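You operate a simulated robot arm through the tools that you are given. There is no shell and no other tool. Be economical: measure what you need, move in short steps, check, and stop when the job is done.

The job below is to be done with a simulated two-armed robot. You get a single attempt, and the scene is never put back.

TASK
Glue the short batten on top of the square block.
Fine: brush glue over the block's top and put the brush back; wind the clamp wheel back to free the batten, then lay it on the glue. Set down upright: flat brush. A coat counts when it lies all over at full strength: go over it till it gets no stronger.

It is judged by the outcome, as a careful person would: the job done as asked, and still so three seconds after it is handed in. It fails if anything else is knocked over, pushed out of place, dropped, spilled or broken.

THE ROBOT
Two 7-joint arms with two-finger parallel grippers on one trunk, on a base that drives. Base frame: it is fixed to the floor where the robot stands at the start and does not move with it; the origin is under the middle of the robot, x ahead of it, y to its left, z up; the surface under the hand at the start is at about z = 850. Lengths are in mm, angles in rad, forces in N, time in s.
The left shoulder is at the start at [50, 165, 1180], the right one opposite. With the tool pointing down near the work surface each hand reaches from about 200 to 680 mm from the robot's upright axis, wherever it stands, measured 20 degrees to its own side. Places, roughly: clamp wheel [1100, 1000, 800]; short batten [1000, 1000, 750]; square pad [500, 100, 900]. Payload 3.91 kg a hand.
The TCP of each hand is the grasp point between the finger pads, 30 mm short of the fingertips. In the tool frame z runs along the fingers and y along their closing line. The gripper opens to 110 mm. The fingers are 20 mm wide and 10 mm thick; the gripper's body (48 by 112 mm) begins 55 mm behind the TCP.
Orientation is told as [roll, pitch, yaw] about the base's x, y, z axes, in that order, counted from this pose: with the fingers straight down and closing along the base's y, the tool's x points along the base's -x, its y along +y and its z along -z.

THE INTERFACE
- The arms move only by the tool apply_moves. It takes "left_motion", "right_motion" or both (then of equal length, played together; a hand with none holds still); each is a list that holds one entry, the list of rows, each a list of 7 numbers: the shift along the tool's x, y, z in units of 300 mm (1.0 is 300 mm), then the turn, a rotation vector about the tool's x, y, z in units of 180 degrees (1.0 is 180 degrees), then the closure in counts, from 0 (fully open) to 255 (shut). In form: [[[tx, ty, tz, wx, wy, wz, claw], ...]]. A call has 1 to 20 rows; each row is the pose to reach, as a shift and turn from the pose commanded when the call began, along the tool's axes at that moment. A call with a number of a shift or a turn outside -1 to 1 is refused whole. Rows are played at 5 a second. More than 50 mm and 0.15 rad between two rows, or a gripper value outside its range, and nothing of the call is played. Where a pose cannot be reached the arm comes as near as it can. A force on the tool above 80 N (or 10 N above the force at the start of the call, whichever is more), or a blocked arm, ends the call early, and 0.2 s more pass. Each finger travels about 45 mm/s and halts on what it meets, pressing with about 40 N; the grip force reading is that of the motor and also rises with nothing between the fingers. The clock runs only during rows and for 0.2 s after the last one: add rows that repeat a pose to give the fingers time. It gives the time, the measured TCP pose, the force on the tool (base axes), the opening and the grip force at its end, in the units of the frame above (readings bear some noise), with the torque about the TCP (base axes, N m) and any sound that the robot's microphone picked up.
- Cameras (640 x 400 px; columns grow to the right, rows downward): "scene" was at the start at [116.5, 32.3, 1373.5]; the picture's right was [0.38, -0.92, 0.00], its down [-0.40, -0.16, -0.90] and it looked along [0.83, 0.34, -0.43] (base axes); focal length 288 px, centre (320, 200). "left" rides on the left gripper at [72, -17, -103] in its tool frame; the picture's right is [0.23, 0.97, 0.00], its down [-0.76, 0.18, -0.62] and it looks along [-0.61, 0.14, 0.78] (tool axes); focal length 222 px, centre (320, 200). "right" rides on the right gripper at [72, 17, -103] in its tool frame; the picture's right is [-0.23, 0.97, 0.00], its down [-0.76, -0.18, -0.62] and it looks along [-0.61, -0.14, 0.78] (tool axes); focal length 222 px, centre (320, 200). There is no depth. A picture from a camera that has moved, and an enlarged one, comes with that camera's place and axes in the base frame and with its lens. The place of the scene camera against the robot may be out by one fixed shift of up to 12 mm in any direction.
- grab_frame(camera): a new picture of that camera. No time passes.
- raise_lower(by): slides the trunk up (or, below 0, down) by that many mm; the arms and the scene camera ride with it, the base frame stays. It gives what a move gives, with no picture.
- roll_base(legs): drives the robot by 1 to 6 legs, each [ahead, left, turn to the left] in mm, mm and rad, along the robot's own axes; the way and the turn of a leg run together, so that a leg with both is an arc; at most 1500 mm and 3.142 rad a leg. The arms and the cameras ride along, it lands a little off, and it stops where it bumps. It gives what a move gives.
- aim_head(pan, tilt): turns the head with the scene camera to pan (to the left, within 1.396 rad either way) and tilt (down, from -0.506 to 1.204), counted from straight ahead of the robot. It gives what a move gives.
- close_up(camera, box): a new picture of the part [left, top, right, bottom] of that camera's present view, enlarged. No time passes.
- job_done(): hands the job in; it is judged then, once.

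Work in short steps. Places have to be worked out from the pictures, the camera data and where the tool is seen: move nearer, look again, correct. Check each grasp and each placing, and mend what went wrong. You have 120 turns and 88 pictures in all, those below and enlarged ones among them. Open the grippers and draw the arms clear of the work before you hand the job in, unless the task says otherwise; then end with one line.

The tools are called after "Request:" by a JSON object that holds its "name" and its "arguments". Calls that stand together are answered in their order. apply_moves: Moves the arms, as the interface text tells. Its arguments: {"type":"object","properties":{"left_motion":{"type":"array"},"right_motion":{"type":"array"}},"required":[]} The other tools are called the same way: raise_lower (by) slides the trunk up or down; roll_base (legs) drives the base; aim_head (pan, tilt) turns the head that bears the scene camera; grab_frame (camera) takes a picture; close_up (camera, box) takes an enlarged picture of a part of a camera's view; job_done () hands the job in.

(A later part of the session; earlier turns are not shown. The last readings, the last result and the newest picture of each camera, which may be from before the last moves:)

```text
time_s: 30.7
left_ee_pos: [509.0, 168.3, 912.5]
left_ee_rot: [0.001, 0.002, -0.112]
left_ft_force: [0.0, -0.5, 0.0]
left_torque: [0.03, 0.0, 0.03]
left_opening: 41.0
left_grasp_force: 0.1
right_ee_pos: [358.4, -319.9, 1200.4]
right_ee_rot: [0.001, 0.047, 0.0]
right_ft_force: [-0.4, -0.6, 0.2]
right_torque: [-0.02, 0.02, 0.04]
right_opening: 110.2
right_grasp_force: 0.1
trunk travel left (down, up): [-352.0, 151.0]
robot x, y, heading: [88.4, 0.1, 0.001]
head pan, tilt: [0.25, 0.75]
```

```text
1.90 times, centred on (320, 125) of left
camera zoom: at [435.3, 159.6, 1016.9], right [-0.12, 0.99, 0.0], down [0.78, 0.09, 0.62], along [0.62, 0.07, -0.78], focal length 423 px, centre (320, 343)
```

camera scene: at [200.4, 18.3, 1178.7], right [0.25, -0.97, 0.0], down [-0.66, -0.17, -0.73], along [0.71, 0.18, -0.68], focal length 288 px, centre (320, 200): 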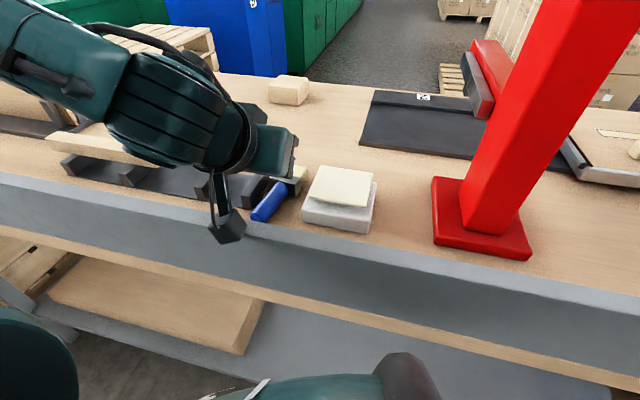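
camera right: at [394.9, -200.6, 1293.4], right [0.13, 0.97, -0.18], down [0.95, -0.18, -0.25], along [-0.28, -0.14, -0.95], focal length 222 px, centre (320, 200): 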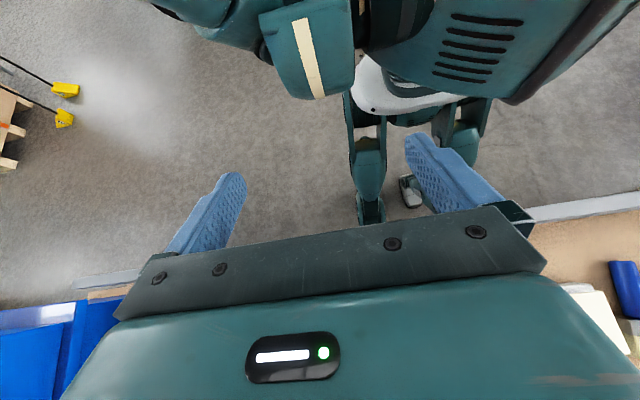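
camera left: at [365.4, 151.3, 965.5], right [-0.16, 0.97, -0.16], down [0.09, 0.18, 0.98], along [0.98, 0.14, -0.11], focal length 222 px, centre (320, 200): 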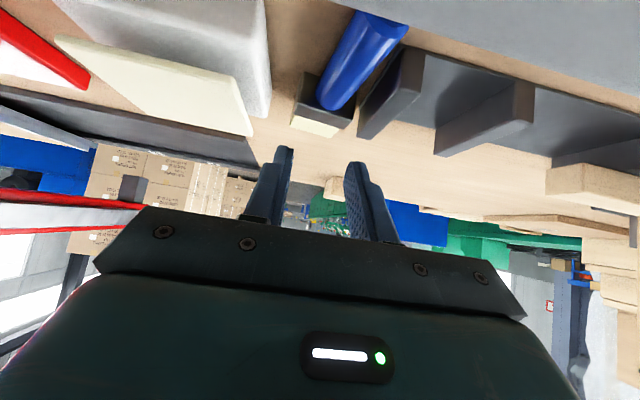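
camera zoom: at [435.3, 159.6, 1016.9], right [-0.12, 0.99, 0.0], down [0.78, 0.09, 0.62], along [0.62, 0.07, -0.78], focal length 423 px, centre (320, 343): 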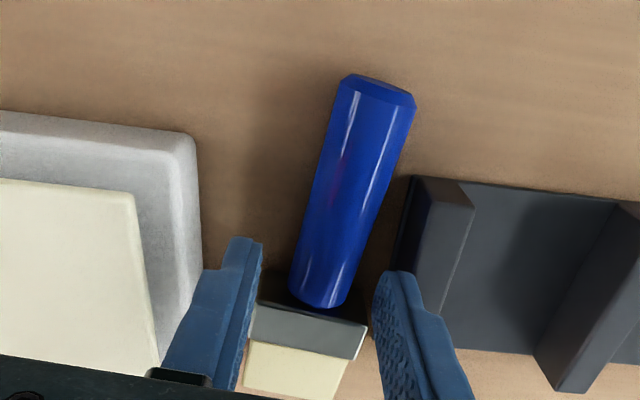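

The fingers straddle the handle, with little clearance to the holder at y≈199. I narrow to 34 mm, go down 30, then close.

Request:
{"name": "apply_moves", "arguments": {"left_motion": [[[0, 0, 0.0, 0, 0, 0, 176], [0, 0, 0.035, 0, 0, 0, 176], [0, 0, 0.07, 0, 0, 0, 176], [0, 0, 0.1, 0, 0, 0, 176], [0, 0, 0.1, 0, 0, 0, 255], [0, 0, 0.1, 0, 0, 0, 255], [0, 0, 0.1, 0, 0, 0, 255]]]}}

Request:
{"name": "close_up", "arguments": {"camera": "left", "box": [180, 20, 460, 230]}}

```text
time_s: 32.3
left_ee_pos: [507.9, 169.6, 883.7]
left_ee_rot: [-0.001, 0.004, -0.11]
left_ft_force: [1.0, -0.2, 0.1]
left_torque: [0.0, 0.0, 0.02]
left_opening: 23.5
left_grasp_force: 39.8
right_ee_pos: [359.2, -319.8, 1201.1]
right_ee_rot: [-0.002, 0.046, 0.0]
right_ft_force: [0.1, -0.9, 0.1]
right_torque: [0.0, 0.02, -0.01]
right_opening: 110.2
right_grasp_force: 0.0
trunk travel left (down, up): [-352.0, 151.0]
robot x, y, heading: [86.4, 2.4, 0.004]
head pan, tilt: [0.25, 0.75]
```

```text
1.90 times, centred on (320, 125) of left
camera zoom: at [434.6, 160.9, 987.9], right [-0.12, 0.99, 0.0], down [0.78, 0.09, 0.62], along [0.62, 0.07, -0.78], focal length 423 px, centre (320, 343)
```

zoom: 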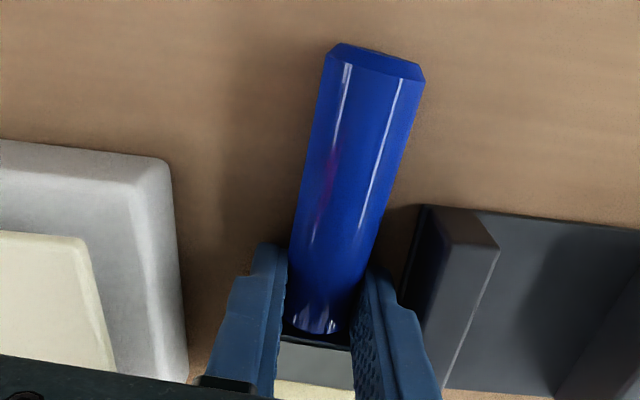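

Grip is firm (23.5 mm handle). I lift it 180 and test turning the hand so it points to the right with the brush hanging bristles down (tool x up).

Request:
{"name": "apply_moves", "arguments": {"left_motion": [[[0, 0, -0.15, 0, 0, 0, 255], [0, 0, -0.3, 0, 0, 0, 255], [-0.05, 0, -0.45, 0, 0, 0, 255], [-0.1, 0, -0.6, 0, 0, 0, 255], [-0.12, 0, -0.62, 0.0257, 0.0257, -0.0257, 255], [-0.14, 0, -0.62, 0.0513, 0.0513, -0.0513, 255], [-0.16, 0, -0.62, 0.077, 0.077, -0.077, 255], [-0.17, 0, -0.62, 0.1027, 0.1027, -0.1027, 255], [-0.17, 0, -0.62, 0.1283, 0.1283, -0.1283, 255], [-0.17, 0, -0.62, 0.154, 0.154, -0.154, 255], [-0.17, 0, -0.62, 0.1797, 0.1797, -0.1797, 255], [-0.17, 0, -0.62, 0.2053, 0.2053, -0.2053, 255], [-0.17, 0, -0.62, 0.231, 0.231, -0.231, 255], [-0.17, 0, -0.62, 0.2567, 0.2567, -0.2567, 255], [-0.17, 0, -0.62, 0.2823, 0.2823, -0.2823, 255], [-0.17, 0, -0.62, 0.308, 0.308, -0.308, 255], [-0.17, 0, -0.62, 0.3337, 0.3337, -0.3337, 255], [-0.17, 0, -0.62, 0.3593, 0.3593, -0.3593, 255], [-0.17, 0, -0.62, 0.385, 0.385, -0.385, 255]]]}}

Request:
{"name": "grab_frame", "arguments": {"camera": "scene"}}

```text
time_s: 36.3
left_ee_pos: [408.4, 189.3, 1095.0]
left_ee_rot: [-0.174, 1.322, 1.341]
left_ft_force: [-0.8, -0.8, -0.2]
left_torque: [0.01, -0.01, -0.03]
left_opening: 0.0
left_grasp_force: 37.9
left hand out of reach, approached as far as the arm can: row 13, 14, 15, 16, 17, 18, 19
right_ee_pos: [359.8, -319.8, 1201.0]
right_ee_rot: [0.0, 0.049, 0.001]
right_ft_force: [-0.5, -1.0, -0.4]
right_torque: [0.02, 0.02, 0.0]
right_opening: 110.1
right_grasp_force: 0.1
trunk travel left (down, up): [-352.0, 151.0]
robot x, y, heading: [90.7, 1.7, 0.007]
head pan, tilt: [0.25, 0.75]
```

```text
54 pictures are left
camera scene: at [201.5, 18.4, 1298.8], right [0.25, -0.97, 0.0], down [-0.66, -0.17, -0.73], along [0.71, 0.18, -0.68], focal length 288 px, centre (320, 200)
```

scene: 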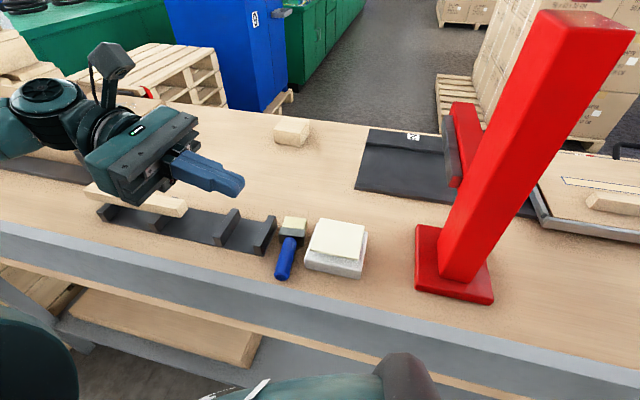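

The brush slipped out during the lift (opening reads 0), though it stayed nearly in place. The turned orientation itself is almost reachable; I look closely at the brush now.

Request:
{"name": "close_up", "arguments": {"camera": "scene", "box": [240, 190, 380, 295]}}

```text
3.81 times, centred on (310, 242) of scene
camera zoom: at [201.5, 18.4, 1298.8], right [0.25, -0.97, 0.0], down [-0.66, -0.17, -0.73], along [0.71, 0.18, -0.68], focal length 1096 px, centre (358, 38)
```

zoom: 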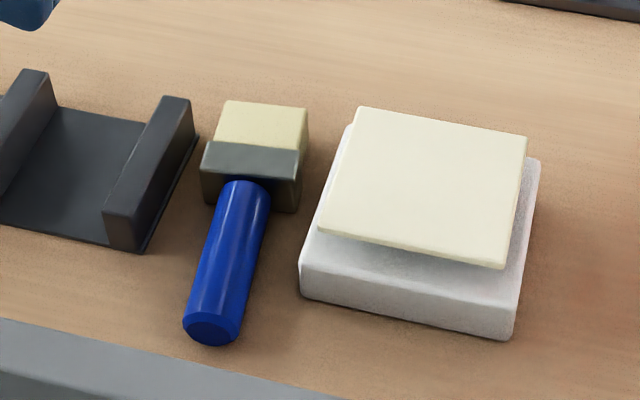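

The brush shifted to about handle (434,145)→(511,156), further from the holder. I bring the hand back to fingers-down above it with a slight yaw to match.

Request:
{"name": "apply_moves", "arguments": {"left_motion": [[[0, 0, 0, -0.0231, -0.026, 0.0281, 220], [-0.02, -0.02, 0.01, -0.0462, -0.052, 0.0562, 172], [-0.05, -0.05, 0.02, -0.0693, -0.0779, 0.0843, 172], [-0.08, -0.08, 0.035, -0.0924, -0.1039, 0.1125, 172], [-0.105, -0.1, 0.05, -0.1155, -0.1299, 0.1406, 172], [-0.13, -0.12, 0.065, -0.1386, -0.1559, 0.1687, 172], [-0.155, -0.145, 0.08, -0.1618, -0.1818, 0.1968, 172], [-0.18, -0.17, 0.1, -0.1849, -0.2078, 0.2249, 172], [-0.205, -0.195, 0.115, -0.208, -0.2338, 0.253, 172], [-0.23, -0.22, 0.13, -0.2311, -0.2598, 0.2812, 172], [-0.25, -0.24, 0.145, -0.2542, -0.2857, 0.3093, 172], [-0.275, -0.265, 0.16, -0.2773, -0.3117, 0.3374, 172], [-0.296, -0.286, 0.172, -0.3004, -0.3377, 0.3655, 172]]]}}

Request:
{"name": "close_up", "arguments": {"camera": "left", "box": [180, 0, 460, 210]}}

```text
time_s: 39.1
left_ee_pos: [492.9, 154.5, 997.4]
left_ee_rot: [0.002, -0.003, 0.106]
left_ft_force: [1.0, -0.1, 0.0]
left_torque: [0.01, 0.03, -0.02]
left_opening: 36.0
left_grasp_force: 0.0
right_ee_pos: [359.8, -318.9, 1199.2]
right_ee_rot: [0.0, 0.049, 0.002]
right_ft_force: [0.3, -0.1, 0.5]
right_torque: [0.01, -0.03, 0.03]
right_opening: 110.0
right_grasp_force: 0.0
trunk travel left (down, up): [-352.0, 151.0]
robot x, y, heading: [88.2, -1.1, 0.001]
head pan, tilt: [0.25, 0.75]
```

```text
1.90 times, centred on (320, 105) of left
camera zoom: at [423.3, 130.3, 1101.5], right [-0.33, 0.94, 0.0], down [0.74, 0.26, 0.63], along [0.59, 0.21, -0.78], focal length 423 px, centre (320, 381)
```

zoom: 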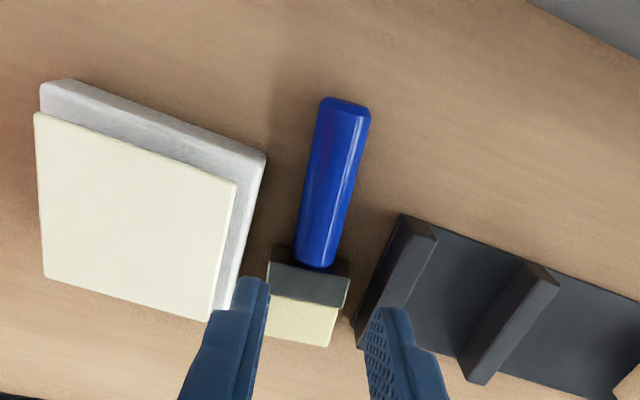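

Measured handle: (441,149)→(517,161). I descend onto it at x≈496, grip as low as the bench allows, then lift only slowly to see whether it holds.

Request:
{"name": "apply_moves", "arguments": {"left_motion": [[[-0.005, 0.005, 0.12, 0, 0, -0.007, 172], [-0.011, 0.0105, 0.24, 0, 0, -0.0143, 172], [-0.011, 0.0105, 0.34, 0, 0, -0.0143, 172], [-0.011, 0.0105, 0.389, 0, 0, -0.0143, 172], [-0.011, 0.0105, 0.389, 0, 0, -0.0143, 255], [-0.011, 0.0105, 0.389, 0, 0, -0.0143, 255], [-0.011, 0.0105, 0.389, 0, 0, -0.0143, 255], [-0.011, 0.0105, 0.389, 0, 0, -0.0143, 255]]]}}

Request:
{"name": "apply_moves", "arguments": {"left_motion": [[[0, 0, -0.02, 0, 0, 0, 255], [0, 0, -0.04, 0, 0, 0, 255], [0, 0, -0.07, 0, 0, 0, 255], [0, 0, -0.1, 0, 0, 0, 255]]]}}

Request:
{"name": "close_up", "arguments": {"camera": "scene", "box": [220, 150, 380, 270]}}

```text
time_s: 40.9
left_ee_pos: [496.9, 158.1, 881.3]
left_ee_rot: [0.002, -0.002, 0.155]
left_ft_force: [-0.2, 0.0, -0.3]
left_torque: [0.01, 0.0, -0.02]
left_opening: 24.5
left_grasp_force: 40.1
right_ee_pos: [357.8, -320.9, 1199.7]
right_ee_rot: [0.0, 0.048, 0.001]
right_ft_force: [0.0, -0.3, 0.6]
right_torque: [0.0, 0.0, 0.03]
right_opening: 110.3
right_grasp_force: 0.0
trunk travel left (down, up): [-352.0, 151.0]
robot x, y, heading: [89.8, -4.5, 0.001]
head pan, tilt: [0.25, 0.75]
```

```text
time_s: 41.9
left_ee_pos: [496.4, 158.6, 912.4]
left_ee_rot: [0.001, -0.002, 0.15]
left_ft_force: [0.5, -0.5, -0.7]
left_torque: [0.0, 0.02, -0.01]
left_opening: 24.1
left_grasp_force: 40.1
right_ee_pos: [358.0, -319.4, 1200.1]
right_ee_rot: [0.001, 0.046, 0.001]
right_ft_force: [0.2, -0.1, -0.3]
right_torque: [-0.01, 0.0, 0.0]
right_opening: 110.0
right_grasp_force: 0.1
trunk travel left (down, up): [-352.0, 151.0]
robot x, y, heading: [90.3, 3.3, -0.0]
head pan, tilt: [0.25, 0.75]
```

```text
3.33 times, centred on (300, 210) of scene
camera zoom: at [201.3, 18.1, 1298.8], right [0.25, -0.97, 0.0], down [-0.66, -0.17, -0.73], along [0.71, 0.18, -0.68], focal length 959 px, centre (387, 167)
```

zoom: 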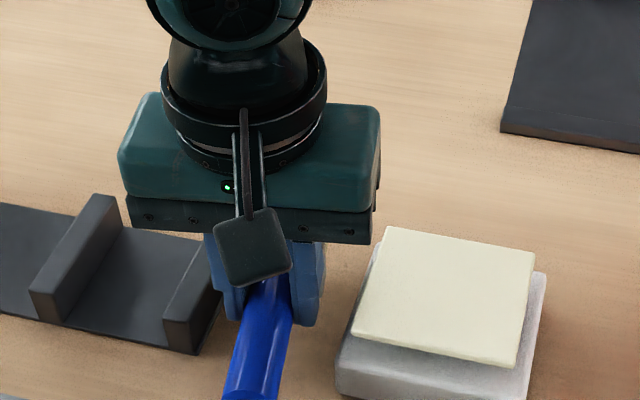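

It holds (24 mm). I lift slowly, move ahead to x≈600 and test how far the hand can pitch back (+) to bring the bristles down.

Request:
{"name": "apply_moves", "arguments": {"left_motion": [[[0, 0, -0.1, 0, 0, 0, 255], [0, 0, -0.2, 0, 0, 0, 255], [-0.06, 0, -0.3, 0, 0, 0, 255], [-0.12, 0, -0.4, 0, 0, 0, 255], [-0.2, 0, -0.45, 0, 0.0, 0, 255], [-0.28, 0, -0.45, 0, 0.04, 0, 255], [-0.35, 0, -0.45, 0, 0.08, 0, 255], [-0.35, 0, -0.45, 0, 0.12, 0, 255], [-0.35, 0, -0.45, 0, 0.16, 0, 255], [-0.35, 0, -0.45, 0, 0.2, 0, 255], [-0.35, 0, -0.45, 0, 0.24, 0, 255], [-0.35, 0, -0.45, 0, 0.28, 0, 255], [-0.35, 0, -0.45, 0, 0.32, 0, 255], [-0.35, 0, -0.45, 0, 0.36, 0, 255], [-0.35, 0, -0.45, 0, 0.4, 0, 255], [-0.35, 0, -0.45, 0, 0.44, 0, 255]]]}}

Request:
{"name": "grab_frame", "arguments": {"camera": "scene"}}

```text
time_s: 45.3
left_ee_pos: [410.3, 233.8, 1013.5]
left_ee_rot: [0.015, 1.339, 0.155]
left_ft_force: [-0.3, -0.9, -2.2]
left_torque: [-0.23, 0.0, 0.02]
left_opening: 24.0
left_grasp_force: 39.7
left hand out of reach, approached as far as the arm can: row 7, 8, 9, 10, 11, 12, 13, 14, 15, 16
right_ee_pos: [359.8, -319.0, 1199.5]
right_ee_rot: [0.0, 0.047, 0.002]
right_ft_force: [0.5, -0.6, -0.3]
right_torque: [0.02, 0.02, 0.0]
right_opening: 110.0
right_grasp_force: 0.1
trunk travel left (down, up): [-352.0, 151.0]
robot x, y, heading: [89.7, -1.8, 0.0]
head pan, tilt: [0.25, 0.75]
```

```text
50 pictures are left
camera scene: at [201.2, 18.2, 1298.9], right [0.25, -0.97, 0.0], down [-0.66, -0.17, -0.73], along [0.71, 0.18, -0.68], focal length 288 px, centre (320, 200)
```

scene: 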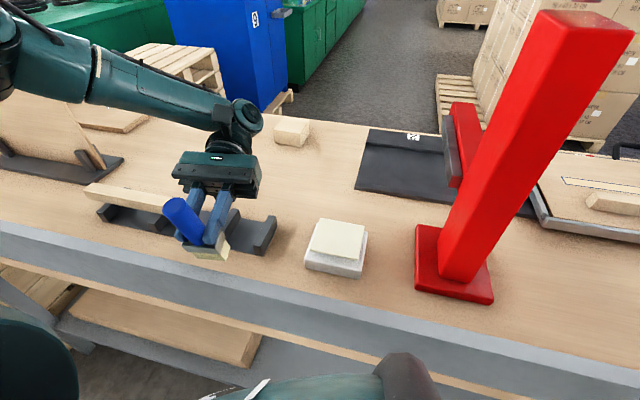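

The pitch of 1.34 rad is reached with the brush hanging bristles nearly down, only further back at (410,234). A higher shoulder should help, so I raise the trunk 100 and move the hand forward-down toward (500,165,965).

Request:
{"name": "raise_lower", "arguments": {"by": 100}}

Request:
{"name": "apply_moves", "arguments": {"left_motion": [[[-0.05, -0.055, -0.028, 0, 0, 0, 255], [-0.15, -0.11, -0.056, 0, 0.0, 0, 255], [-0.25, -0.165, -0.084, 0, 0, 0, 255], [-0.35, -0.22, -0.112, 0, 0.0, 0, 255], [-0.45, -0.274, -0.14, 0, 0, 0, 255], [-0.54, -0.274, -0.14, 0, 0, 0, 255], [-0.54, -0.274, -0.14, 0, 0.037, 0, 255], [-0.54, -0.274, -0.14, 0, 0.073, 0, 255]]]}}

Request:
{"name": "grab_frame", "arguments": {"camera": "scene"}}

```text
time_s: 46.6
left_ee_pos: [409.5, 234.5, 1111.6]
left_ee_rot: [0.018, 1.336, 0.155]
left_ft_force: [0.8, -0.4, -1.1]
left_torque: [-0.02, -0.01, 0.02]
left_opening: 24.5
left_grasp_force: 40.4
right_ee_pos: [360.0, -319.8, 1299.7]
right_ee_rot: [0.002, 0.048, 0.003]
right_ft_force: [0.1, -0.2, 0.3]
right_torque: [-0.01, 0.01, 0.03]
right_opening: 110.1
right_grasp_force: 0.0
trunk travel left (down, up): [-452.0, 51.0]
robot x, y, heading: [91.6, -0.4, 0.0]
head pan, tilt: [0.25, 0.75]
```

```text
time_s: 48.4
left_ee_pos: [358.4, 278.1, 1083.4]
left_ee_rot: [0.186, 1.549, 0.321]
left_ft_force: [0.1, 0.0, -1.2]
left_torque: [-0.01, 0.0, -0.01]
left_opening: 24.6
left_grasp_force: 39.9
left hand out of reach, approached as far as the arm can: row 1, 2, 3, 4, 5, 6, 7, 8
right_ee_pos: [359.7, -320.6, 1299.7]
right_ee_rot: [0.0, 0.046, 0.004]
right_ft_force: [-0.3, 0.8, 0.2]
right_torque: [-0.02, -0.01, -0.03]
right_opening: 110.2
right_grasp_force: 0.1
trunk travel left (down, up): [-452.0, 51.0]
robot x, y, heading: [86.0, -2.8, 0.002]
head pan, tilt: [0.25, 0.75]
```

```text
49 pictures are left
camera scene: at [201.3, 18.0, 1398.9], right [0.25, -0.97, 0.0], down [-0.66, -0.17, -0.73], along [0.71, 0.18, -0.68], focal length 288 px, centre (320, 200)
```

scene: 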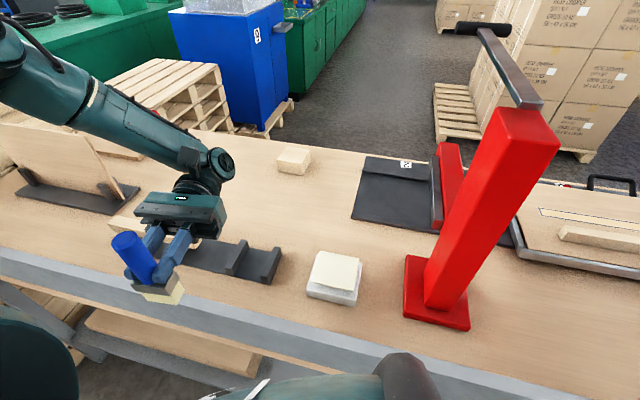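

The brush is now held fully upright (pitch 1.55) at about (342,277). I'll hand it over to the right hand, gripping the handle's top from above; first the right hand goes forward and across, well above everything.

Request:
{"name": "apply_moves", "arguments": {"right_motion": [[[-0.15, 0, 0.0, 0, -0.015, 0, 60], [-0.3, 0, 0, 0, -0.015, 0, 116], [-0.35, 0.13, 0, 0, -0.015, 0, 116], [-0.35, 0.28, 0, 0, -0.015, 0, 116], [-0.35, 0.43, 0, 0, -0.015, 0, 116], [-0.35, 0.58, 0, 0, -0.015, 0, 116], [-0.35, 0.73, 0, 0, -0.015, 0, 116], [-0.35, 0.88, 0, 0, -0.015, 0, 116], [-0.35, 0.99, 0, 0, -0.015, 0, 116]]]}}

Request:
{"name": "aim_head", "arguments": {"pan": 0.7, "tilt": 0.85}}

Request:
{"name": "grab_frame", "arguments": {"camera": "scene"}}

Request:
{"name": "grab_frame", "arguments": {"camera": "right"}}

```text
time_s: 50.4
left_ee_pos: [358.1, 280.0, 1083.4]
left_ee_rot: [0.157, 1.546, 0.289]
left_ft_force: [0.6, -0.4, -1.2]
left_torque: [0.02, 0.01, -0.01]
left_opening: 24.6
left_grasp_force: 40.1
right_ee_pos: [464.9, -21.6, 1296.8]
right_ee_rot: [0.001, 0.001, -0.002]
right_ft_force: [-0.1, 0.0, 0.1]
right_torque: [-0.01, -0.02, -0.03]
right_opening: 60.2
right_grasp_force: 0.1
trunk travel left (down, up): [-452.0, 51.0]
robot x, y, heading: [87.4, -1.4, 0.004]
head pan, tilt: [0.25, 0.75]
```

```text
time_s: 51.3
left_ee_pos: [358.0, 279.5, 1082.4]
left_ee_rot: [0.182, 1.546, 0.314]
left_ft_force: [0.9, -0.9, -0.9]
left_torque: [-0.03, -0.03, 0.01]
left_opening: 24.6
left_grasp_force: 39.8
right_ee_pos: [464.1, -21.7, 1295.8]
right_ee_rot: [0.0, -0.001, 0.003]
right_ft_force: [0.4, -0.2, -0.1]
right_torque: [0.01, -0.03, -0.01]
right_opening: 60.1
right_grasp_force: 0.0
trunk travel left (down, up): [-452.0, 51.0]
robot x, y, heading: [87.0, 2.0, 0.004]
head pan, tilt: [0.7, 0.85]
```

```text
48 pictures are left
camera scene: at [180.9, 48.0, 1390.8], right [0.64, -0.76, 0.0], down [-0.57, -0.48, -0.66], along [0.5, 0.43, -0.75], focal length 288 px, centre (320, 200)
```

scene: 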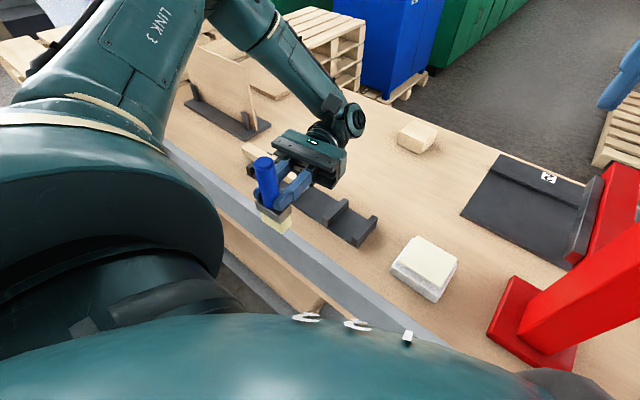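

```text
47 pictures are left
camera right: at [390.9, -5.6, 1400.2], right [0.23, 0.97, 0.0], down [0.76, -0.18, 0.62], along [0.61, -0.14, -0.78], focal length 222 px, centre (320, 200)
```

right: 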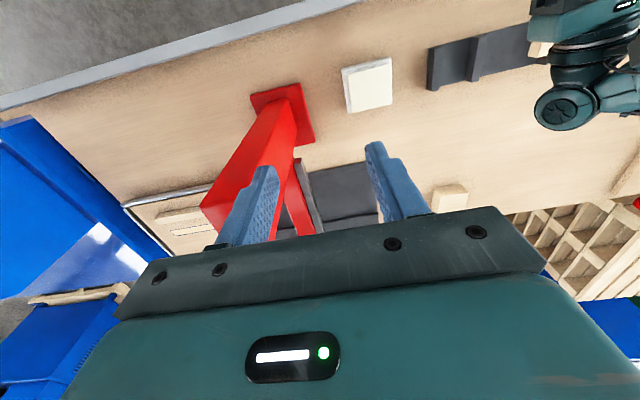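

Crossing the right arm over risks hitting the chest. Better: stand the brush upright on the glue pad itself by moving the base, so first I tuck the right hand back, then turn and shift the base so the left hand comes over the pad at (513,71).

Request:
{"name": "apply_moves", "arguments": {"right_motion": [[[0, -0.15, 0, 0, 0, 0, 116], [0, -0.3, 0, 0, 0, 0, 116], [0, -0.45, 0, 0, 0, 0, 116], [0, -0.6, 0, 0, 0, 0, 60], [0, -0.75, 0, 0, 0, 0, 0], [0.1, -0.88, 0, 0, 0, 0, 0], [0.25, -0.99, 0, 0, 0, 0, 0], [0.35, -0.99, 0, 0, 0, 0, 0]]]}}

Request:
{"name": "roll_base", "arguments": {"legs": [[55, -74, 0], [0, 0, -0.4]]}}

Request:
{"name": "aim_head", "arguments": {"pan": 0.6, "tilt": 0.85}}

Request:
{"name": "grab_frame", "arguments": {"camera": "scene"}}

```text
refused: row 7 steps farther than a row can; nothing moved
```

```text
time_s: 52.8
left_ee_pos: [362.7, 204.9, 1081.9]
left_ee_rot: [0.203, 1.548, 0.34]
left_ft_force: [-0.3, 0.7, -1.5]
left_torque: [-0.02, 0.0, -0.02]
left_opening: 24.6
left_grasp_force: 40.2
right_ee_pos: [470.8, -95.4, 1296.0]
right_ee_rot: [0.003, 0.0, 0.006]
right_ft_force: [-0.5, -0.5, -0.4]
right_torque: [-0.02, 0.02, 0.01]
right_opening: 60.2
right_grasp_force: 0.0
trunk travel left (down, up): [-452.0, 51.0]
robot x, y, heading: [94.0, -73.9, 0.006]
head pan, tilt: [0.7, 0.85]
stopped in leg 1: the robot was blocked; the commanded pose is now the measured one
```

```text
time_s: 53.5
left_ee_pos: [362.2, 204.8, 1082.3]
left_ee_rot: [0.199, 1.547, 0.335]
left_ft_force: [0.2, -0.6, -0.4]
left_torque: [0.02, 0.01, -0.01]
left_opening: 24.7
left_grasp_force: 40.3
right_ee_pos: [469.9, -95.6, 1296.9]
right_ee_rot: [0.0, -0.001, 0.005]
right_ft_force: [-0.3, 0.9, 0.3]
right_torque: [0.02, -0.01, 0.02]
right_opening: 59.9
right_grasp_force: 0.0
trunk travel left (down, up): [-452.0, 51.0]
robot x, y, heading: [93.8, -75.2, 0.005]
head pan, tilt: [0.6, 0.85]
```

```text
46 pictures are left
camera scene: at [190.9, -32.5, 1390.8], right [0.57, -0.82, 0.0], down [-0.62, -0.43, -0.66], along [0.54, 0.38, -0.75], focal length 288 px, centre (320, 200)
```

scene: 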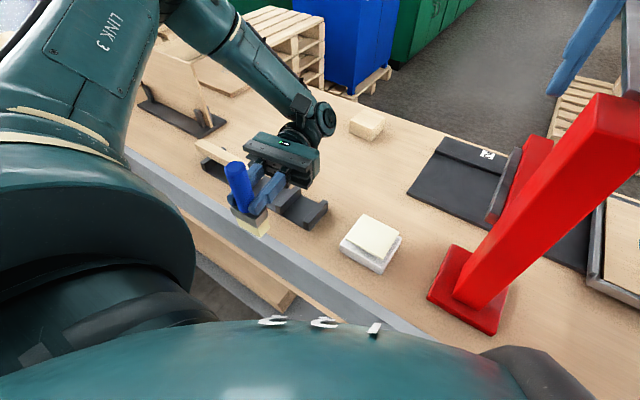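

The base is blocked at x≈94, so the pad can't be reached this way, and the right-hand tuck was refused for step size. I tuck the right hand properly first, on its own.

Request:
{"name": "apply_moves", "arguments": {"right_motion": [[[0.057, -0.121, 0, 0, 0, 0, 60], [0.114, -0.243, 0, 0, 0, 0, 0], [0.171, -0.364, 0, 0, 0, 0, 0], [0.229, -0.486, 0, 0, 0, 0, 0], [0.286, -0.607, 0, 0, 0, 0, 0], [0.343, -0.729, 0, 0, 0, 0, 0], [0.4, -0.85, 0, 0, 0, 0, 0]]]}}

Request:
{"name": "close_up", "arguments": {"camera": "scene", "box": [170, 100, 390, 280]}}

```text
time_s: 55.1
left_ee_pos: [362.1, 204.3, 1082.7]
left_ee_rot: [0.204, 1.548, 0.34]
left_ft_force: [-0.8, -0.9, 0.1]
left_torque: [0.0, -0.02, 0.01]
left_opening: 24.7
left_grasp_force: 40.1
right_ee_pos: [349.1, -351.7, 1296.2]
right_ee_rot: [0.004, 0.001, 0.005]
right_ft_force: [0.0, -0.3, 0.1]
right_torque: [0.03, -0.01, 0.0]
right_opening: 109.9
right_grasp_force: 0.1
trunk travel left (down, up): [-452.0, 51.0]
robot x, y, heading: [90.9, -77.2, 0.005]
head pan, tilt: [0.6, 0.85]
```

```text
2.22 times, centred on (280, 190) of scene
camera zoom: at [189.8, -33.2, 1391.0], right [0.57, -0.82, 0.0], down [-0.62, -0.43, -0.66], along [0.54, 0.38, -0.75], focal length 639 px, centre (409, 222)
```

zoom: 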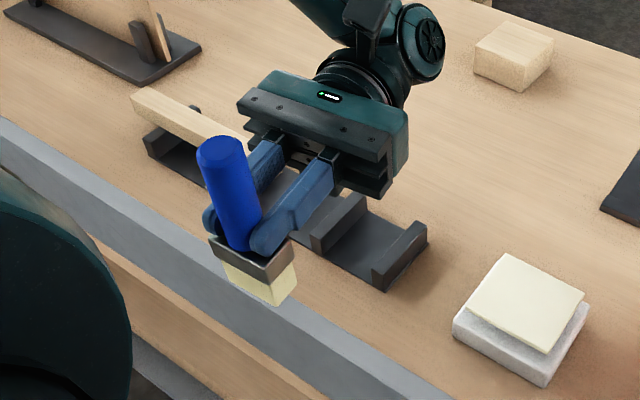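

The brush hangs upright nicely. I'll set it in the free strip between the lip and the holder's empty slots, at about (438,285), with the robot turned 0.5 rad right; drive there in legs that stay clear.

Request:
{"name": "roll_base", "arguments": {"legs": [[-120, 240, 0], [0, 0, -0.5]]}}

```text
time_s: 59.2
left_ee_pos: [342.5, 283.7, 1083.3]
left_ee_rot: [0.206, 1.547, -0.156]
left_ft_force: [-0.1, -0.7, -1.0]
left_torque: [0.02, -0.03, 0.0]
left_opening: 24.7
left_grasp_force: 40.2
right_ee_pos: [68.3, -199.1, 1295.5]
right_ee_rot: [-0.001, -0.001, -0.493]
right_ft_force: [0.2, -0.1, -0.1]
right_torque: [0.0, 0.0, -0.02]
right_opening: 110.2
right_grasp_force: 0.2
trunk travel left (down, up): [-452.0, 51.0]
robot x, y, heading: [-24.6, 163.7, -0.497]
head pan, tilt: [0.6, 0.85]
```

TCP is at (342,284), the brush about (328,289). I shift 109 mm toward +x to bring it over the strip, and look.

Request:
{"name": "roll_base", "arguments": {"legs": [[97.7, 48.5, 0]]}}

Request:
{"name": "aim_head", "arguments": {"pan": 0.55, "tilt": 0.8}}

Request:
{"name": "grab_frame", "arguments": {"camera": "scene"}}

```text
time_s: 60.4
left_ee_pos: [453.1, 279.0, 1081.7]
left_ee_rot: [0.195, 1.547, -0.165]
left_ft_force: [0.1, 0.4, -0.9]
left_torque: [-0.02, 0.0, -0.01]
left_opening: 24.7
left_grasp_force: 39.8
right_ee_pos: [178.7, -204.4, 1295.3]
right_ee_rot: [0.001, 0.001, -0.493]
right_ft_force: [0.5, 0.1, -0.2]
right_torque: [-0.01, 0.01, -0.02]
right_opening: 110.1
right_grasp_force: 0.1
trunk travel left (down, up): [-452.0, 51.0]
robot x, y, heading: [85.2, 157.8, -0.491]
head pan, tilt: [0.6, 0.85]
```

```text
time_s: 61.0
left_ee_pos: [452.8, 280.2, 1083.9]
left_ee_rot: [0.202, 1.547, -0.158]
left_ft_force: [0.2, 0.7, 0.1]
left_torque: [-0.02, -0.02, -0.03]
left_opening: 24.8
left_grasp_force: 39.6
right_ee_pos: [176.7, -202.8, 1295.3]
right_ee_rot: [-0.001, -0.001, -0.491]
right_ft_force: [-0.1, 0.1, 0.2]
right_torque: [0.03, 0.0, 0.03]
right_opening: 110.2
right_grasp_force: 0.1
trunk travel left (down, up): [-452.0, 51.0]
robot x, y, heading: [83.8, 161.1, -0.491]
head pan, tilt: [0.55, 0.799]
```

```text
44 pictures are left
camera scene: at [192.8, 149.9, 1394.8], right [0.06, -1.0, 0.0], down [-0.72, -0.04, -0.7], along [0.7, 0.04, -0.72], focal length 288 px, centre (320, 200)
```

scene: 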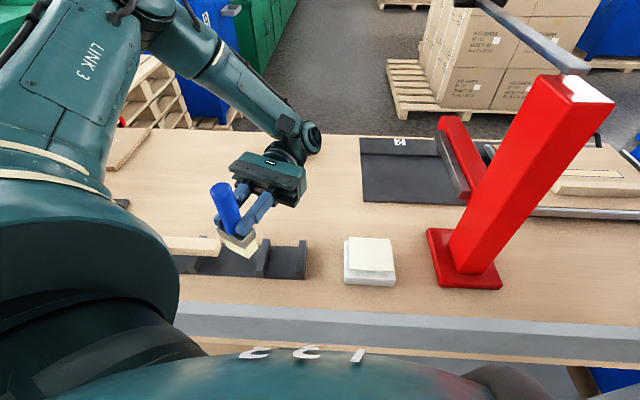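

The brush is above the strip. I lower the trunk 120 and check clearances.

Request:
{"name": "raise_lower", "arguments": {"by": -120}}

Request:
{"name": "close_up", "arguments": {"camera": "scene", "box": [130, 110, 370, 310]}}

```text
time_s: 62.5
left_ee_pos: [452.4, 279.9, 961.7]
left_ee_rot: [0.196, 1.546, -0.167]
left_ft_force: [-0.3, 0.5, -1.0]
left_torque: [-0.01, -0.06, -0.03]
left_opening: 24.9
left_grasp_force: 39.3
right_ee_pos: [178.2, -203.5, 1175.7]
right_ee_rot: [0.0, 0.0, -0.493]
right_ft_force: [0.0, -0.3, 0.9]
right_torque: [0.0, 0.0, 0.02]
right_opening: 110.2
right_grasp_force: 0.0
trunk travel left (down, up): [-332.0, 171.0]
robot x, y, heading: [80.5, 159.2, -0.491]
head pan, tilt: [0.55, 0.799]
```

```text
2.00 times, centred on (250, 210) of scene
camera zoom: at [192.8, 149.9, 1274.9], right [0.06, -1.0, 0.0], down [-0.72, -0.04, -0.7], along [0.7, 0.04, -0.72], focal length 575 px, centre (460, 180)
```

zoom: 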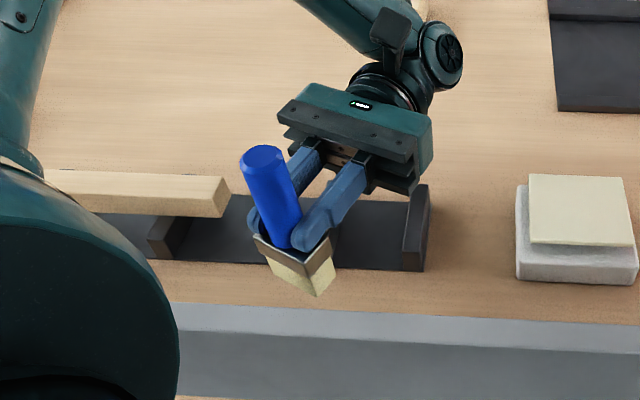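

About 40 mm remain to the bench and the spot looks free. I lower 34 more, then creep.

Request:
{"name": "raise_lower", "arguments": {"by": -34}}

Request:
{"name": "close_up", "arguments": {"camera": "scene", "box": [170, 120, 330, 240]}}

```text
time_s: 63.3
left_ee_pos: [452.9, 280.3, 928.7]
left_ee_rot: [0.197, 1.544, -0.166]
left_ft_force: [-0.7, 0.0, -0.3]
left_torque: [-0.03, -0.02, -0.01]
left_opening: 24.4
left_grasp_force: 40.0
right_ee_pos: [177.4, -204.2, 1142.2]
right_ee_rot: [-0.001, 0.0, -0.493]
right_ft_force: [-0.6, -0.7, -0.9]
right_torque: [0.01, -0.01, 0.03]
right_opening: 110.1
right_grasp_force: 0.0
trunk travel left (down, up): [-298.0, 205.0]
robot x, y, heading: [86.3, 160.0, -0.487]
head pan, tilt: [0.55, 0.799]
```

```text
3.33 times, centred on (250, 180) of scene
camera zoom: at [192.8, 149.9, 1240.8], right [0.06, -1.0, 0.0], down [-0.72, -0.04, -0.7], along [0.7, 0.04, -0.72], focal length 959 px, centre (553, 267)
```

zoom: 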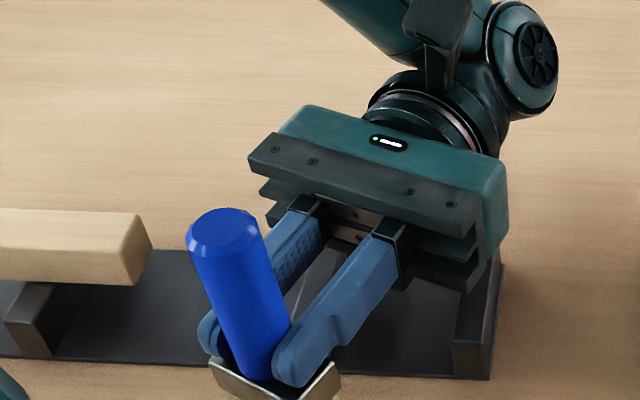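

No contact yet. I creep down 5 mm at a time to touch.

Request:
{"name": "raise_lower", "arguments": {"by": -5}}

Request:
{"name": "raise_lower", "arguments": {"by": -3}}

```text
time_s: 63.9
left_ee_pos: [452.7, 280.0, 924.5]
left_ee_rot: [0.199, 1.546, -0.161]
left_ft_force: [0.0, -0.5, -1.8]
left_torque: [0.03, -0.01, 0.0]
left_opening: 24.6
left_grasp_force: 39.7
right_ee_pos: [177.8, -202.5, 1137.2]
right_ee_rot: [0.001, 0.001, -0.492]
right_ft_force: [-0.5, 0.4, 0.2]
right_torque: [0.01, 0.03, 0.01]
right_opening: 110.1
right_grasp_force: 0.1
trunk travel left (down, up): [-293.0, 210.0]
robot x, y, heading: [86.1, 162.2, -0.496]
head pan, tilt: [0.55, 0.799]
```

```text
time_s: 64.4
left_ee_pos: [452.8, 279.5, 920.2]
left_ee_rot: [0.199, 1.545, -0.161]
left_ft_force: [0.2, 0.2, -0.4]
left_torque: [0.02, -0.04, 0.02]
left_opening: 24.4
left_grasp_force: 40.3
right_ee_pos: [176.9, -202.6, 1133.7]
right_ee_rot: [0.001, 0.002, -0.49]
right_ft_force: [-0.1, -1.3, -0.1]
right_torque: [0.01, 0.0, -0.01]
right_opening: 109.9
right_grasp_force: 0.0
trunk travel left (down, up): [-290.0, 213.0]
robot x, y, heading: [84.2, 161.9, -0.492]
head pan, tilt: [0.55, 0.799]
```

Still free; two more small steps.

Request:
{"name": "raise_lower", "arguments": {"by": -3}}

Request:
{"name": "raise_lower", "arguments": {"by": -3}}

Request:
{"name": "grab_frame", "arguments": {"camera": "scene"}}

```text
time_s: 64.9
left_ee_pos: [452.8, 278.6, 917.9]
left_ee_rot: [0.199, 1.546, -0.162]
left_ft_force: [0.0, 0.0, -1.5]
left_torque: [-0.05, -0.04, -0.01]
left_opening: 24.6
left_grasp_force: 40.0
right_ee_pos: [177.3, -204.2, 1130.7]
right_ee_rot: [-0.001, 0.001, -0.493]
right_ft_force: [0.2, -0.1, 0.1]
right_torque: [0.01, -0.01, -0.03]
right_opening: 109.9
right_grasp_force: 0.1
trunk travel left (down, up): [-287.0, 216.0]
robot x, y, heading: [85.9, 158.3, -0.491]
head pan, tilt: [0.55, 0.799]
```

```text
time_s: 65.4
left_ee_pos: [452.9, 280.4, 915.1]
left_ee_rot: [0.199, 1.546, -0.161]
left_ft_force: [0.6, -0.3, -1.2]
left_torque: [-0.03, 0.04, -0.02]
left_opening: 24.6
left_grasp_force: 40.6
right_ee_pos: [177.1, -203.7, 1127.8]
right_ee_rot: [0.0, -0.001, -0.493]
right_ft_force: [0.4, 1.0, 0.3]
right_torque: [0.0, 0.03, -0.01]
right_opening: 109.9
right_grasp_force: 0.1
trunk travel left (down, up): [-284.0, 219.0]
robot x, y, heading: [85.5, 159.5, -0.49]
head pan, tilt: [0.55, 0.799]
```

```text
41 pictures are left
camera scene: at [192.8, 149.8, 1226.8], right [0.06, -1.0, 0.0], down [-0.72, -0.04, -0.7], along [0.7, 0.04, -0.72], focal length 288 px, centre (320, 200)
```

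scene: 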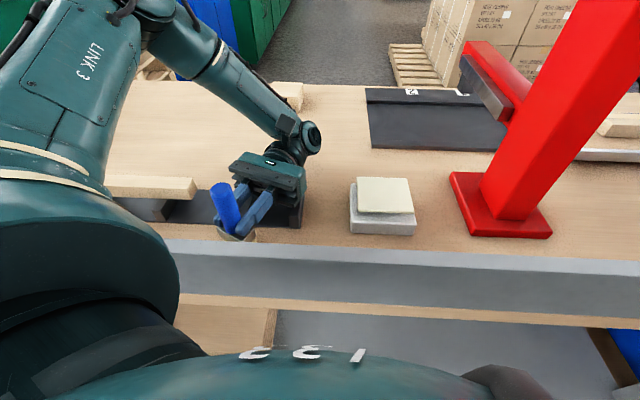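

I continue in small steps, watching for contact of brush or gripper body.

Request:
{"name": "raise_lower", "arguments": {"by": -3}}

Request:
{"name": "raise_lower", "arguments": {"by": -3}}

Request:
{"name": "close_up", "arguments": {"camera": "scene", "box": [180, 130, 320, 250]}}

```text
time_s: 65.9
left_ee_pos: [452.5, 279.5, 914.6]
left_ee_rot: [0.16, 1.549, -0.202]
left_ft_force: [5.1, 3.2, 20.7]
left_torque: [0.03, 0.38, -0.08]
left_opening: 24.6
left_grasp_force: 40.0
right_ee_pos: [175.2, -203.5, 1124.5]
right_ee_rot: [0.001, 0.001, -0.491]
right_ft_force: [-0.1, -0.7, 1.0]
right_torque: [0.0, -0.01, -0.02]
right_opening: 110.0
right_grasp_force: 0.0
trunk travel left (down, up): [-281.0, 222.0]
robot x, y, heading: [86.4, 163.4, -0.49]
head pan, tilt: [0.55, 0.799]
```

```text
time_s: 66.5
left_ee_pos: [452.3, 280.1, 913.3]
left_ee_rot: [0.243, 1.555, -0.119]
left_ft_force: [8.4, 0.4, 39.1]
left_torque: [0.15, 0.63, -0.07]
left_opening: 24.6
left_grasp_force: 39.7
right_ee_pos: [174.8, -203.4, 1122.1]
right_ee_rot: [0.0, -0.001, -0.492]
right_ft_force: [0.3, 0.5, -0.5]
right_torque: [0.01, 0.02, 0.02]
right_opening: 110.0
right_grasp_force: 0.0
trunk travel left (down, up): [-278.0, 225.0]
robot x, y, heading: [85.4, 161.9, -0.49]
head pan, tilt: [0.55, 0.799]
```

```text
3.33 times, centred on (250, 190) of scene
camera zoom: at [191.6, 149.1, 1221.3], right [0.06, -1.0, 0.0], down [-0.71, -0.04, -0.7], along [0.7, 0.04, -0.72], focal length 959 px, centre (553, 233)
```

zoom: 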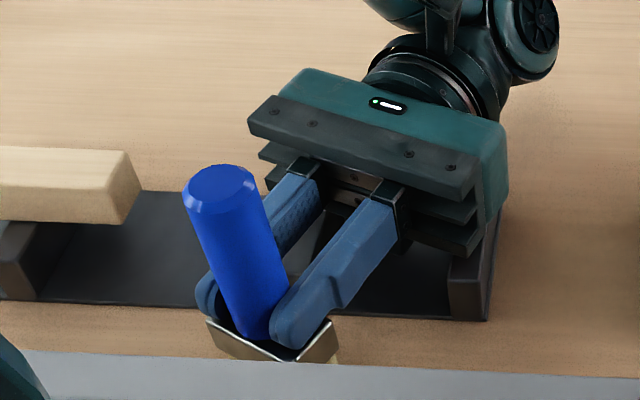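

Contact force through the brush shows it stands on the bench. I ease up 4 mm, open moderately, and check that it stands.

Request:
{"name": "raise_lower", "arguments": {"by": 4}}

Request:
{"name": "apply_moves", "arguments": {"left_motion": [[[0, 0, 0, 0, 0, 0, 190], [0, 0, 0, 0, 0, 0, 170], [0, 0, 0, 0, 0, 0, 140], [0, 0, 0, 0, 0, 0, 110], [0, 0, 0, 0, 0, 0, 110]]]}}

Request:
{"name": "close_up", "arguments": {"camera": "scene", "box": [180, 130, 320, 250]}}

```text
time_s: 67.0
left_ee_pos: [451.3, 279.8, 911.6]
left_ee_rot: [0.28, 1.548, -0.079]
left_ft_force: [-1.8, -1.9, 13.6]
left_torque: [-0.13, 0.56, 0.0]
left_opening: 24.6
left_grasp_force: 40.2
right_ee_pos: [176.0, -203.7, 1124.8]
right_ee_rot: [0.003, 0.0, -0.492]
right_ft_force: [-0.9, -0.6, 0.0]
right_torque: [0.02, -0.03, -0.01]
right_opening: 110.0
right_grasp_force: 0.1
trunk travel left (down, up): [-282.0, 221.0]
robot x, y, heading: [83.4, 162.4, -0.493]
head pan, tilt: [0.55, 0.799]
```

```text
time_s: 68.2
left_ee_pos: [453.0, 279.2, 911.6]
left_ee_rot: [0.198, 1.546, -0.163]
left_ft_force: [-0.1, -0.6, 0.3]
left_torque: [0.01, -0.01, 0.0]
left_opening: 62.6
left_grasp_force: 0.0
right_ee_pos: [176.4, -202.9, 1124.3]
right_ee_rot: [0.0, 0.001, -0.493]
right_ft_force: [-1.2, 0.6, -0.5]
right_torque: [-0.03, 0.03, 0.0]
right_opening: 109.9
right_grasp_force: 0.0
trunk travel left (down, up): [-282.0, 221.0]
robot x, y, heading: [82.4, 165.7, -0.491]
head pan, tilt: [0.55, 0.799]
```

```text
3.33 times, centred on (250, 190) of scene
camera zoom: at [192.9, 149.8, 1224.8], right [0.06, -1.0, 0.0], down [-0.72, -0.04, -0.7], along [0.7, 0.04, -0.72], focal length 959 px, centre (553, 233)
```

zoom: 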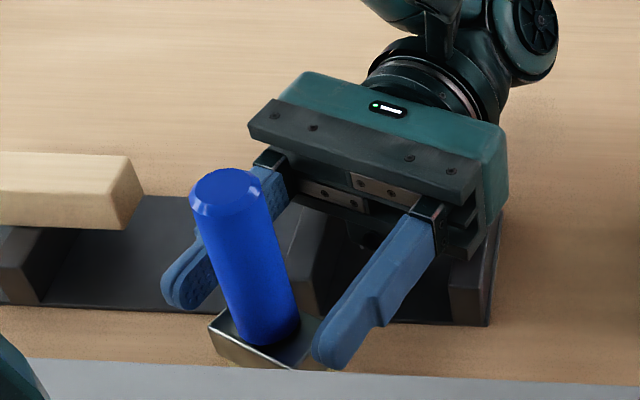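

The brush stands by itself, upright, at about (438,285). I raise the trunk straight up to draw the fingers off it.

Request:
{"name": "raise_lower", "arguments": {"by": 200}}

Request:
{"name": "grab_frame", "arguments": {"camera": "scene"}}

```text
time_s: 70.4
left_ee_pos: [452.9, 279.1, 1112.4]
left_ee_rot: [0.205, 1.546, -0.158]
left_ft_force: [-0.2, -0.2, -0.1]
left_torque: [0.01, 0.0, 0.02]
left_opening: 62.6
left_grasp_force: 0.1
right_ee_pos: [177.7, -204.4, 1325.0]
right_ee_rot: [0.0, 0.0, -0.492]
right_ft_force: [-0.6, 0.1, 0.3]
right_torque: [0.02, 0.0, -0.01]
right_opening: 109.8
right_grasp_force: 0.0
trunk travel left (down, up): [-482.0, 21.0]
robot x, y, heading: [85.2, 161.8, -0.495]
head pan, tilt: [0.55, 0.799]
```

```text
38 pictures are left
camera scene: at [192.9, 149.7, 1424.8], right [0.06, -1.0, 0.0], down [-0.72, -0.04, -0.7], along [0.7, 0.04, -0.72], focal length 288 px, centre (320, 200)
```

scene: 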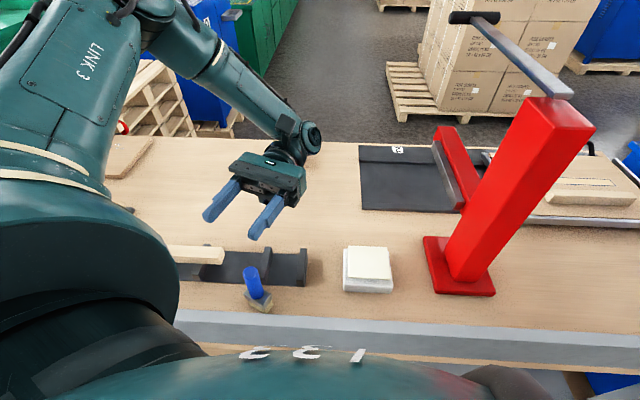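

It stands upright. I rotate the left hand back to fingers-down above it.

Request:
{"name": "apply_moves", "arguments": {"left_motion": [[[0, 0, 0, 0, -0.041, 0, 110], [0, 0, 0, 0, -0.082, 0, 110], [0, 0, 0, 0, -0.123, 0, 110], [0, 0, 0, 0, -0.164, 0, 110], [0, 0, 0, 0, -0.205, 0, 110], [0, 0, 0, 0, -0.246, 0, 110], [0, 0, 0, 0, -0.287, 0, 110], [0, 0, 0, 0, -0.328, 0, 110], [0, 0, 0, 0, -0.369, 0, 110], [0, 0, 0, 0, -0.41, 0, 110], [0, 0, 0, 0, -0.451, 0, 110], [0, 0, 0.03, 0, -0.492, 0, 110], [-0.06, 0, 0.053, 0, -0.492, 0, 110]]]}}

Request:
{"name": "close_up", "arguments": {"camera": "left", "box": [180, 0, 460, 210]}}

Request:
{"name": "close_up", "arguments": {"camera": "scene", "box": [180, 180, 340, 320]}}

```text
time_s: 73.2
left_ee_pos: [455.5, 280.6, 1095.3]
left_ee_rot: [0.005, 0.004, -0.362]
left_ft_force: [0.3, -0.3, -0.4]
left_torque: [0.04, 0.0, 0.0]
left_opening: 62.5
left_grasp_force: 0.0
left hand out of reach, approached as far as the arm can: row 12, 13
right_ee_pos: [177.5, -203.9, 1324.7]
right_ee_rot: [0.001, 0.0, -0.491]
right_ft_force: [-0.6, -0.5, 0.8]
right_torque: [-0.01, 0.03, -0.01]
right_opening: 109.8
right_grasp_force: 0.0
trunk travel left (down, up): [-482.0, 21.0]
robot x, y, heading: [83.1, 161.3, -0.49]
head pan, tilt: [0.55, 0.799]
```

```text
1.90 times, centred on (320, 105) of left
camera zoom: at [381.7, 289.8, 1198.9], right [0.13, 0.99, 0.01], down [0.78, -0.11, 0.62], along [0.62, -0.08, -0.78], focal length 423 px, centre (320, 381)
```

zoom: 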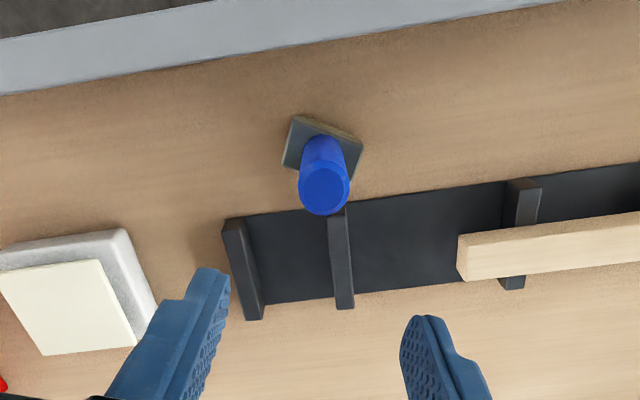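

```text
2.86 times, centred on (260, 250) of scene
camera zoom: at [193.6, 149.5, 1424.8], right [0.06, -1.0, 0.0], down [-0.72, -0.04, -0.7], along [0.7, 0.04, -0.72], focal length 822 px, centre (491, 57)
```

zoom: 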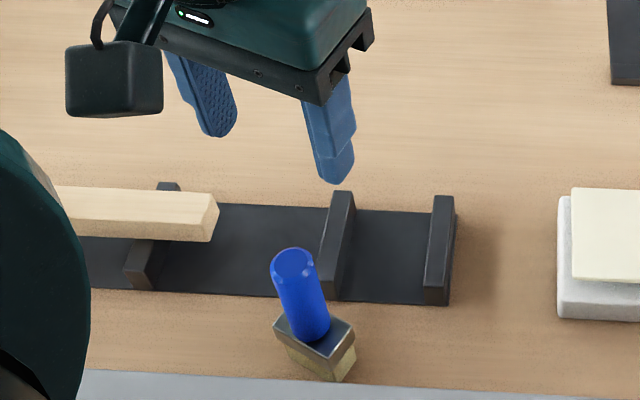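

Left camera puts the handle at (436,285). I nudge the base by about −19 mm so the open fingers come over it.

Request:
{"name": "roll_base", "arguments": {"legs": [[-19, -4.5, 0]]}}

Request:
{"name": "close_up", "arguments": {"camera": "left", "box": [180, 0, 460, 210]}}

```text
time_s: 74.0
left_ee_pos: [436.3, 286.1, 1095.6]
left_ee_rot: [0.006, 0.006, -0.361]
left_ft_force: [0.1, -0.5, -0.8]
left_torque: [0.0, 0.0, -0.02]
left_opening: 62.4
left_grasp_force: 0.1
right_ee_pos: [158.3, -198.6, 1325.5]
right_ee_rot: [0.0, 0.0, -0.494]
right_ft_force: [-0.2, 0.2, 0.7]
right_torque: [0.0, -0.02, -0.01]
right_opening: 110.1
right_grasp_force: 0.1
trunk travel left (down, up): [-482.0, 21.0]
robot x, y, heading: [69.2, 168.8, -0.493]
head pan, tilt: [0.55, 0.799]
```

```text
1.90 times, centred on (320, 105) of left
camera zoom: at [362.2, 295.2, 1199.4], right [0.13, 0.99, 0.01], down [0.78, -0.11, 0.62], along [0.62, -0.08, -0.78], focal length 423 px, centre (320, 381)
```

zoom: 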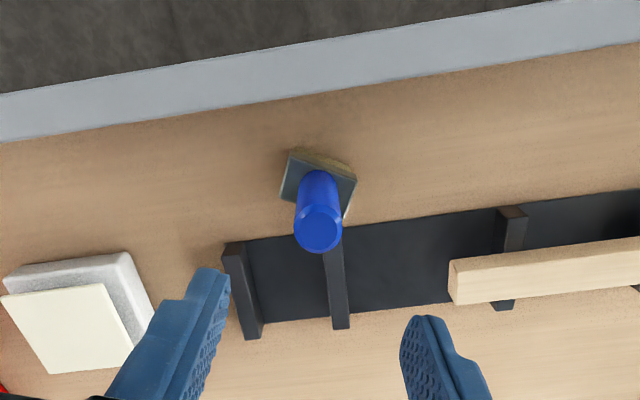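

The hand is right above. I lower the trunk 145 so the fingers straddle the handle, then close.

Request:
{"name": "raise_lower", "arguments": {"by": -145}}

Request:
{"name": "apply_moves", "arguments": {"left_motion": [[[0, 0, 0, 0, 0, 0, 180], [0, 0, 0, 0, 0, 0, 255], [0, 0, 0, 0, 0, 0, 255], [0, 0, 0, 0, 0, 0, 255], [0, 0, 0, 0, 0, 0, 255]]]}}

Request:
{"name": "close_up", "arguments": {"camera": "scene", "box": [180, 80, 340, 220]}}

```text
time_s: 75.7
left_ee_pos: [435.9, 287.1, 950.1]
left_ee_rot: [0.006, 0.003, -0.363]
left_ft_force: [1.1, 0.0, -0.1]
left_torque: [-0.01, 0.01, 0.01]
left_opening: 62.6
left_grasp_force: 0.1
right_ee_pos: [157.7, -198.2, 1180.0]
right_ee_rot: [0.001, -0.001, -0.492]
right_ft_force: [-0.4, 0.6, 0.8]
right_torque: [-0.01, 0.01, 0.04]
right_opening: 109.9
right_grasp_force: 0.1
trunk travel left (down, up): [-337.0, 166.0]
robot x, y, heading: [65.4, 165.9, -0.496]
head pan, tilt: [0.55, 0.799]
```

```text
time_s: 76.9
left_ee_pos: [435.5, 287.1, 950.7]
left_ee_rot: [0.003, 0.004, -0.36]
left_ft_force: [-0.3, 0.2, 1.4]
left_torque: [-0.05, 0.03, 0.0]
left_opening: 25.0
left_grasp_force: 40.1
right_ee_pos: [158.3, -197.5, 1181.0]
right_ee_rot: [0.002, 0.0, -0.493]
right_ft_force: [0.3, -0.9, 0.5]
right_torque: [0.02, 0.0, 0.02]
right_opening: 110.0
right_grasp_force: 0.1
trunk travel left (down, up): [-337.0, 166.0]
robot x, y, heading: [63.0, 167.6, -0.49]
head pan, tilt: [0.55, 0.799]
```

```text
2.86 times, centred on (260, 150) of scene
camera zoom: at [174.0, 154.8, 1279.9], right [0.06, -1.0, 0.0], down [-0.72, -0.04, -0.7], along [0.7, 0.04, -0.72], focal length 822 px, centre (491, 343)
```

zoom: 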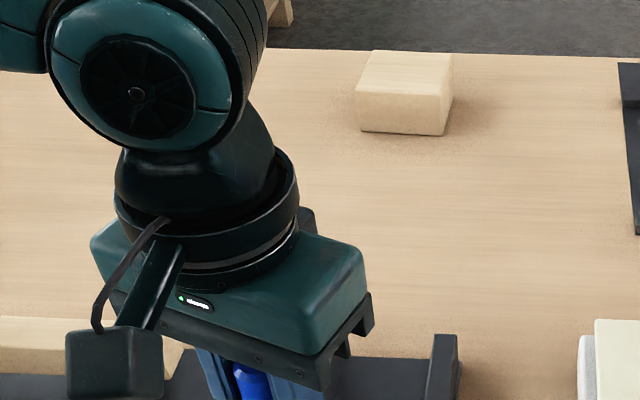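

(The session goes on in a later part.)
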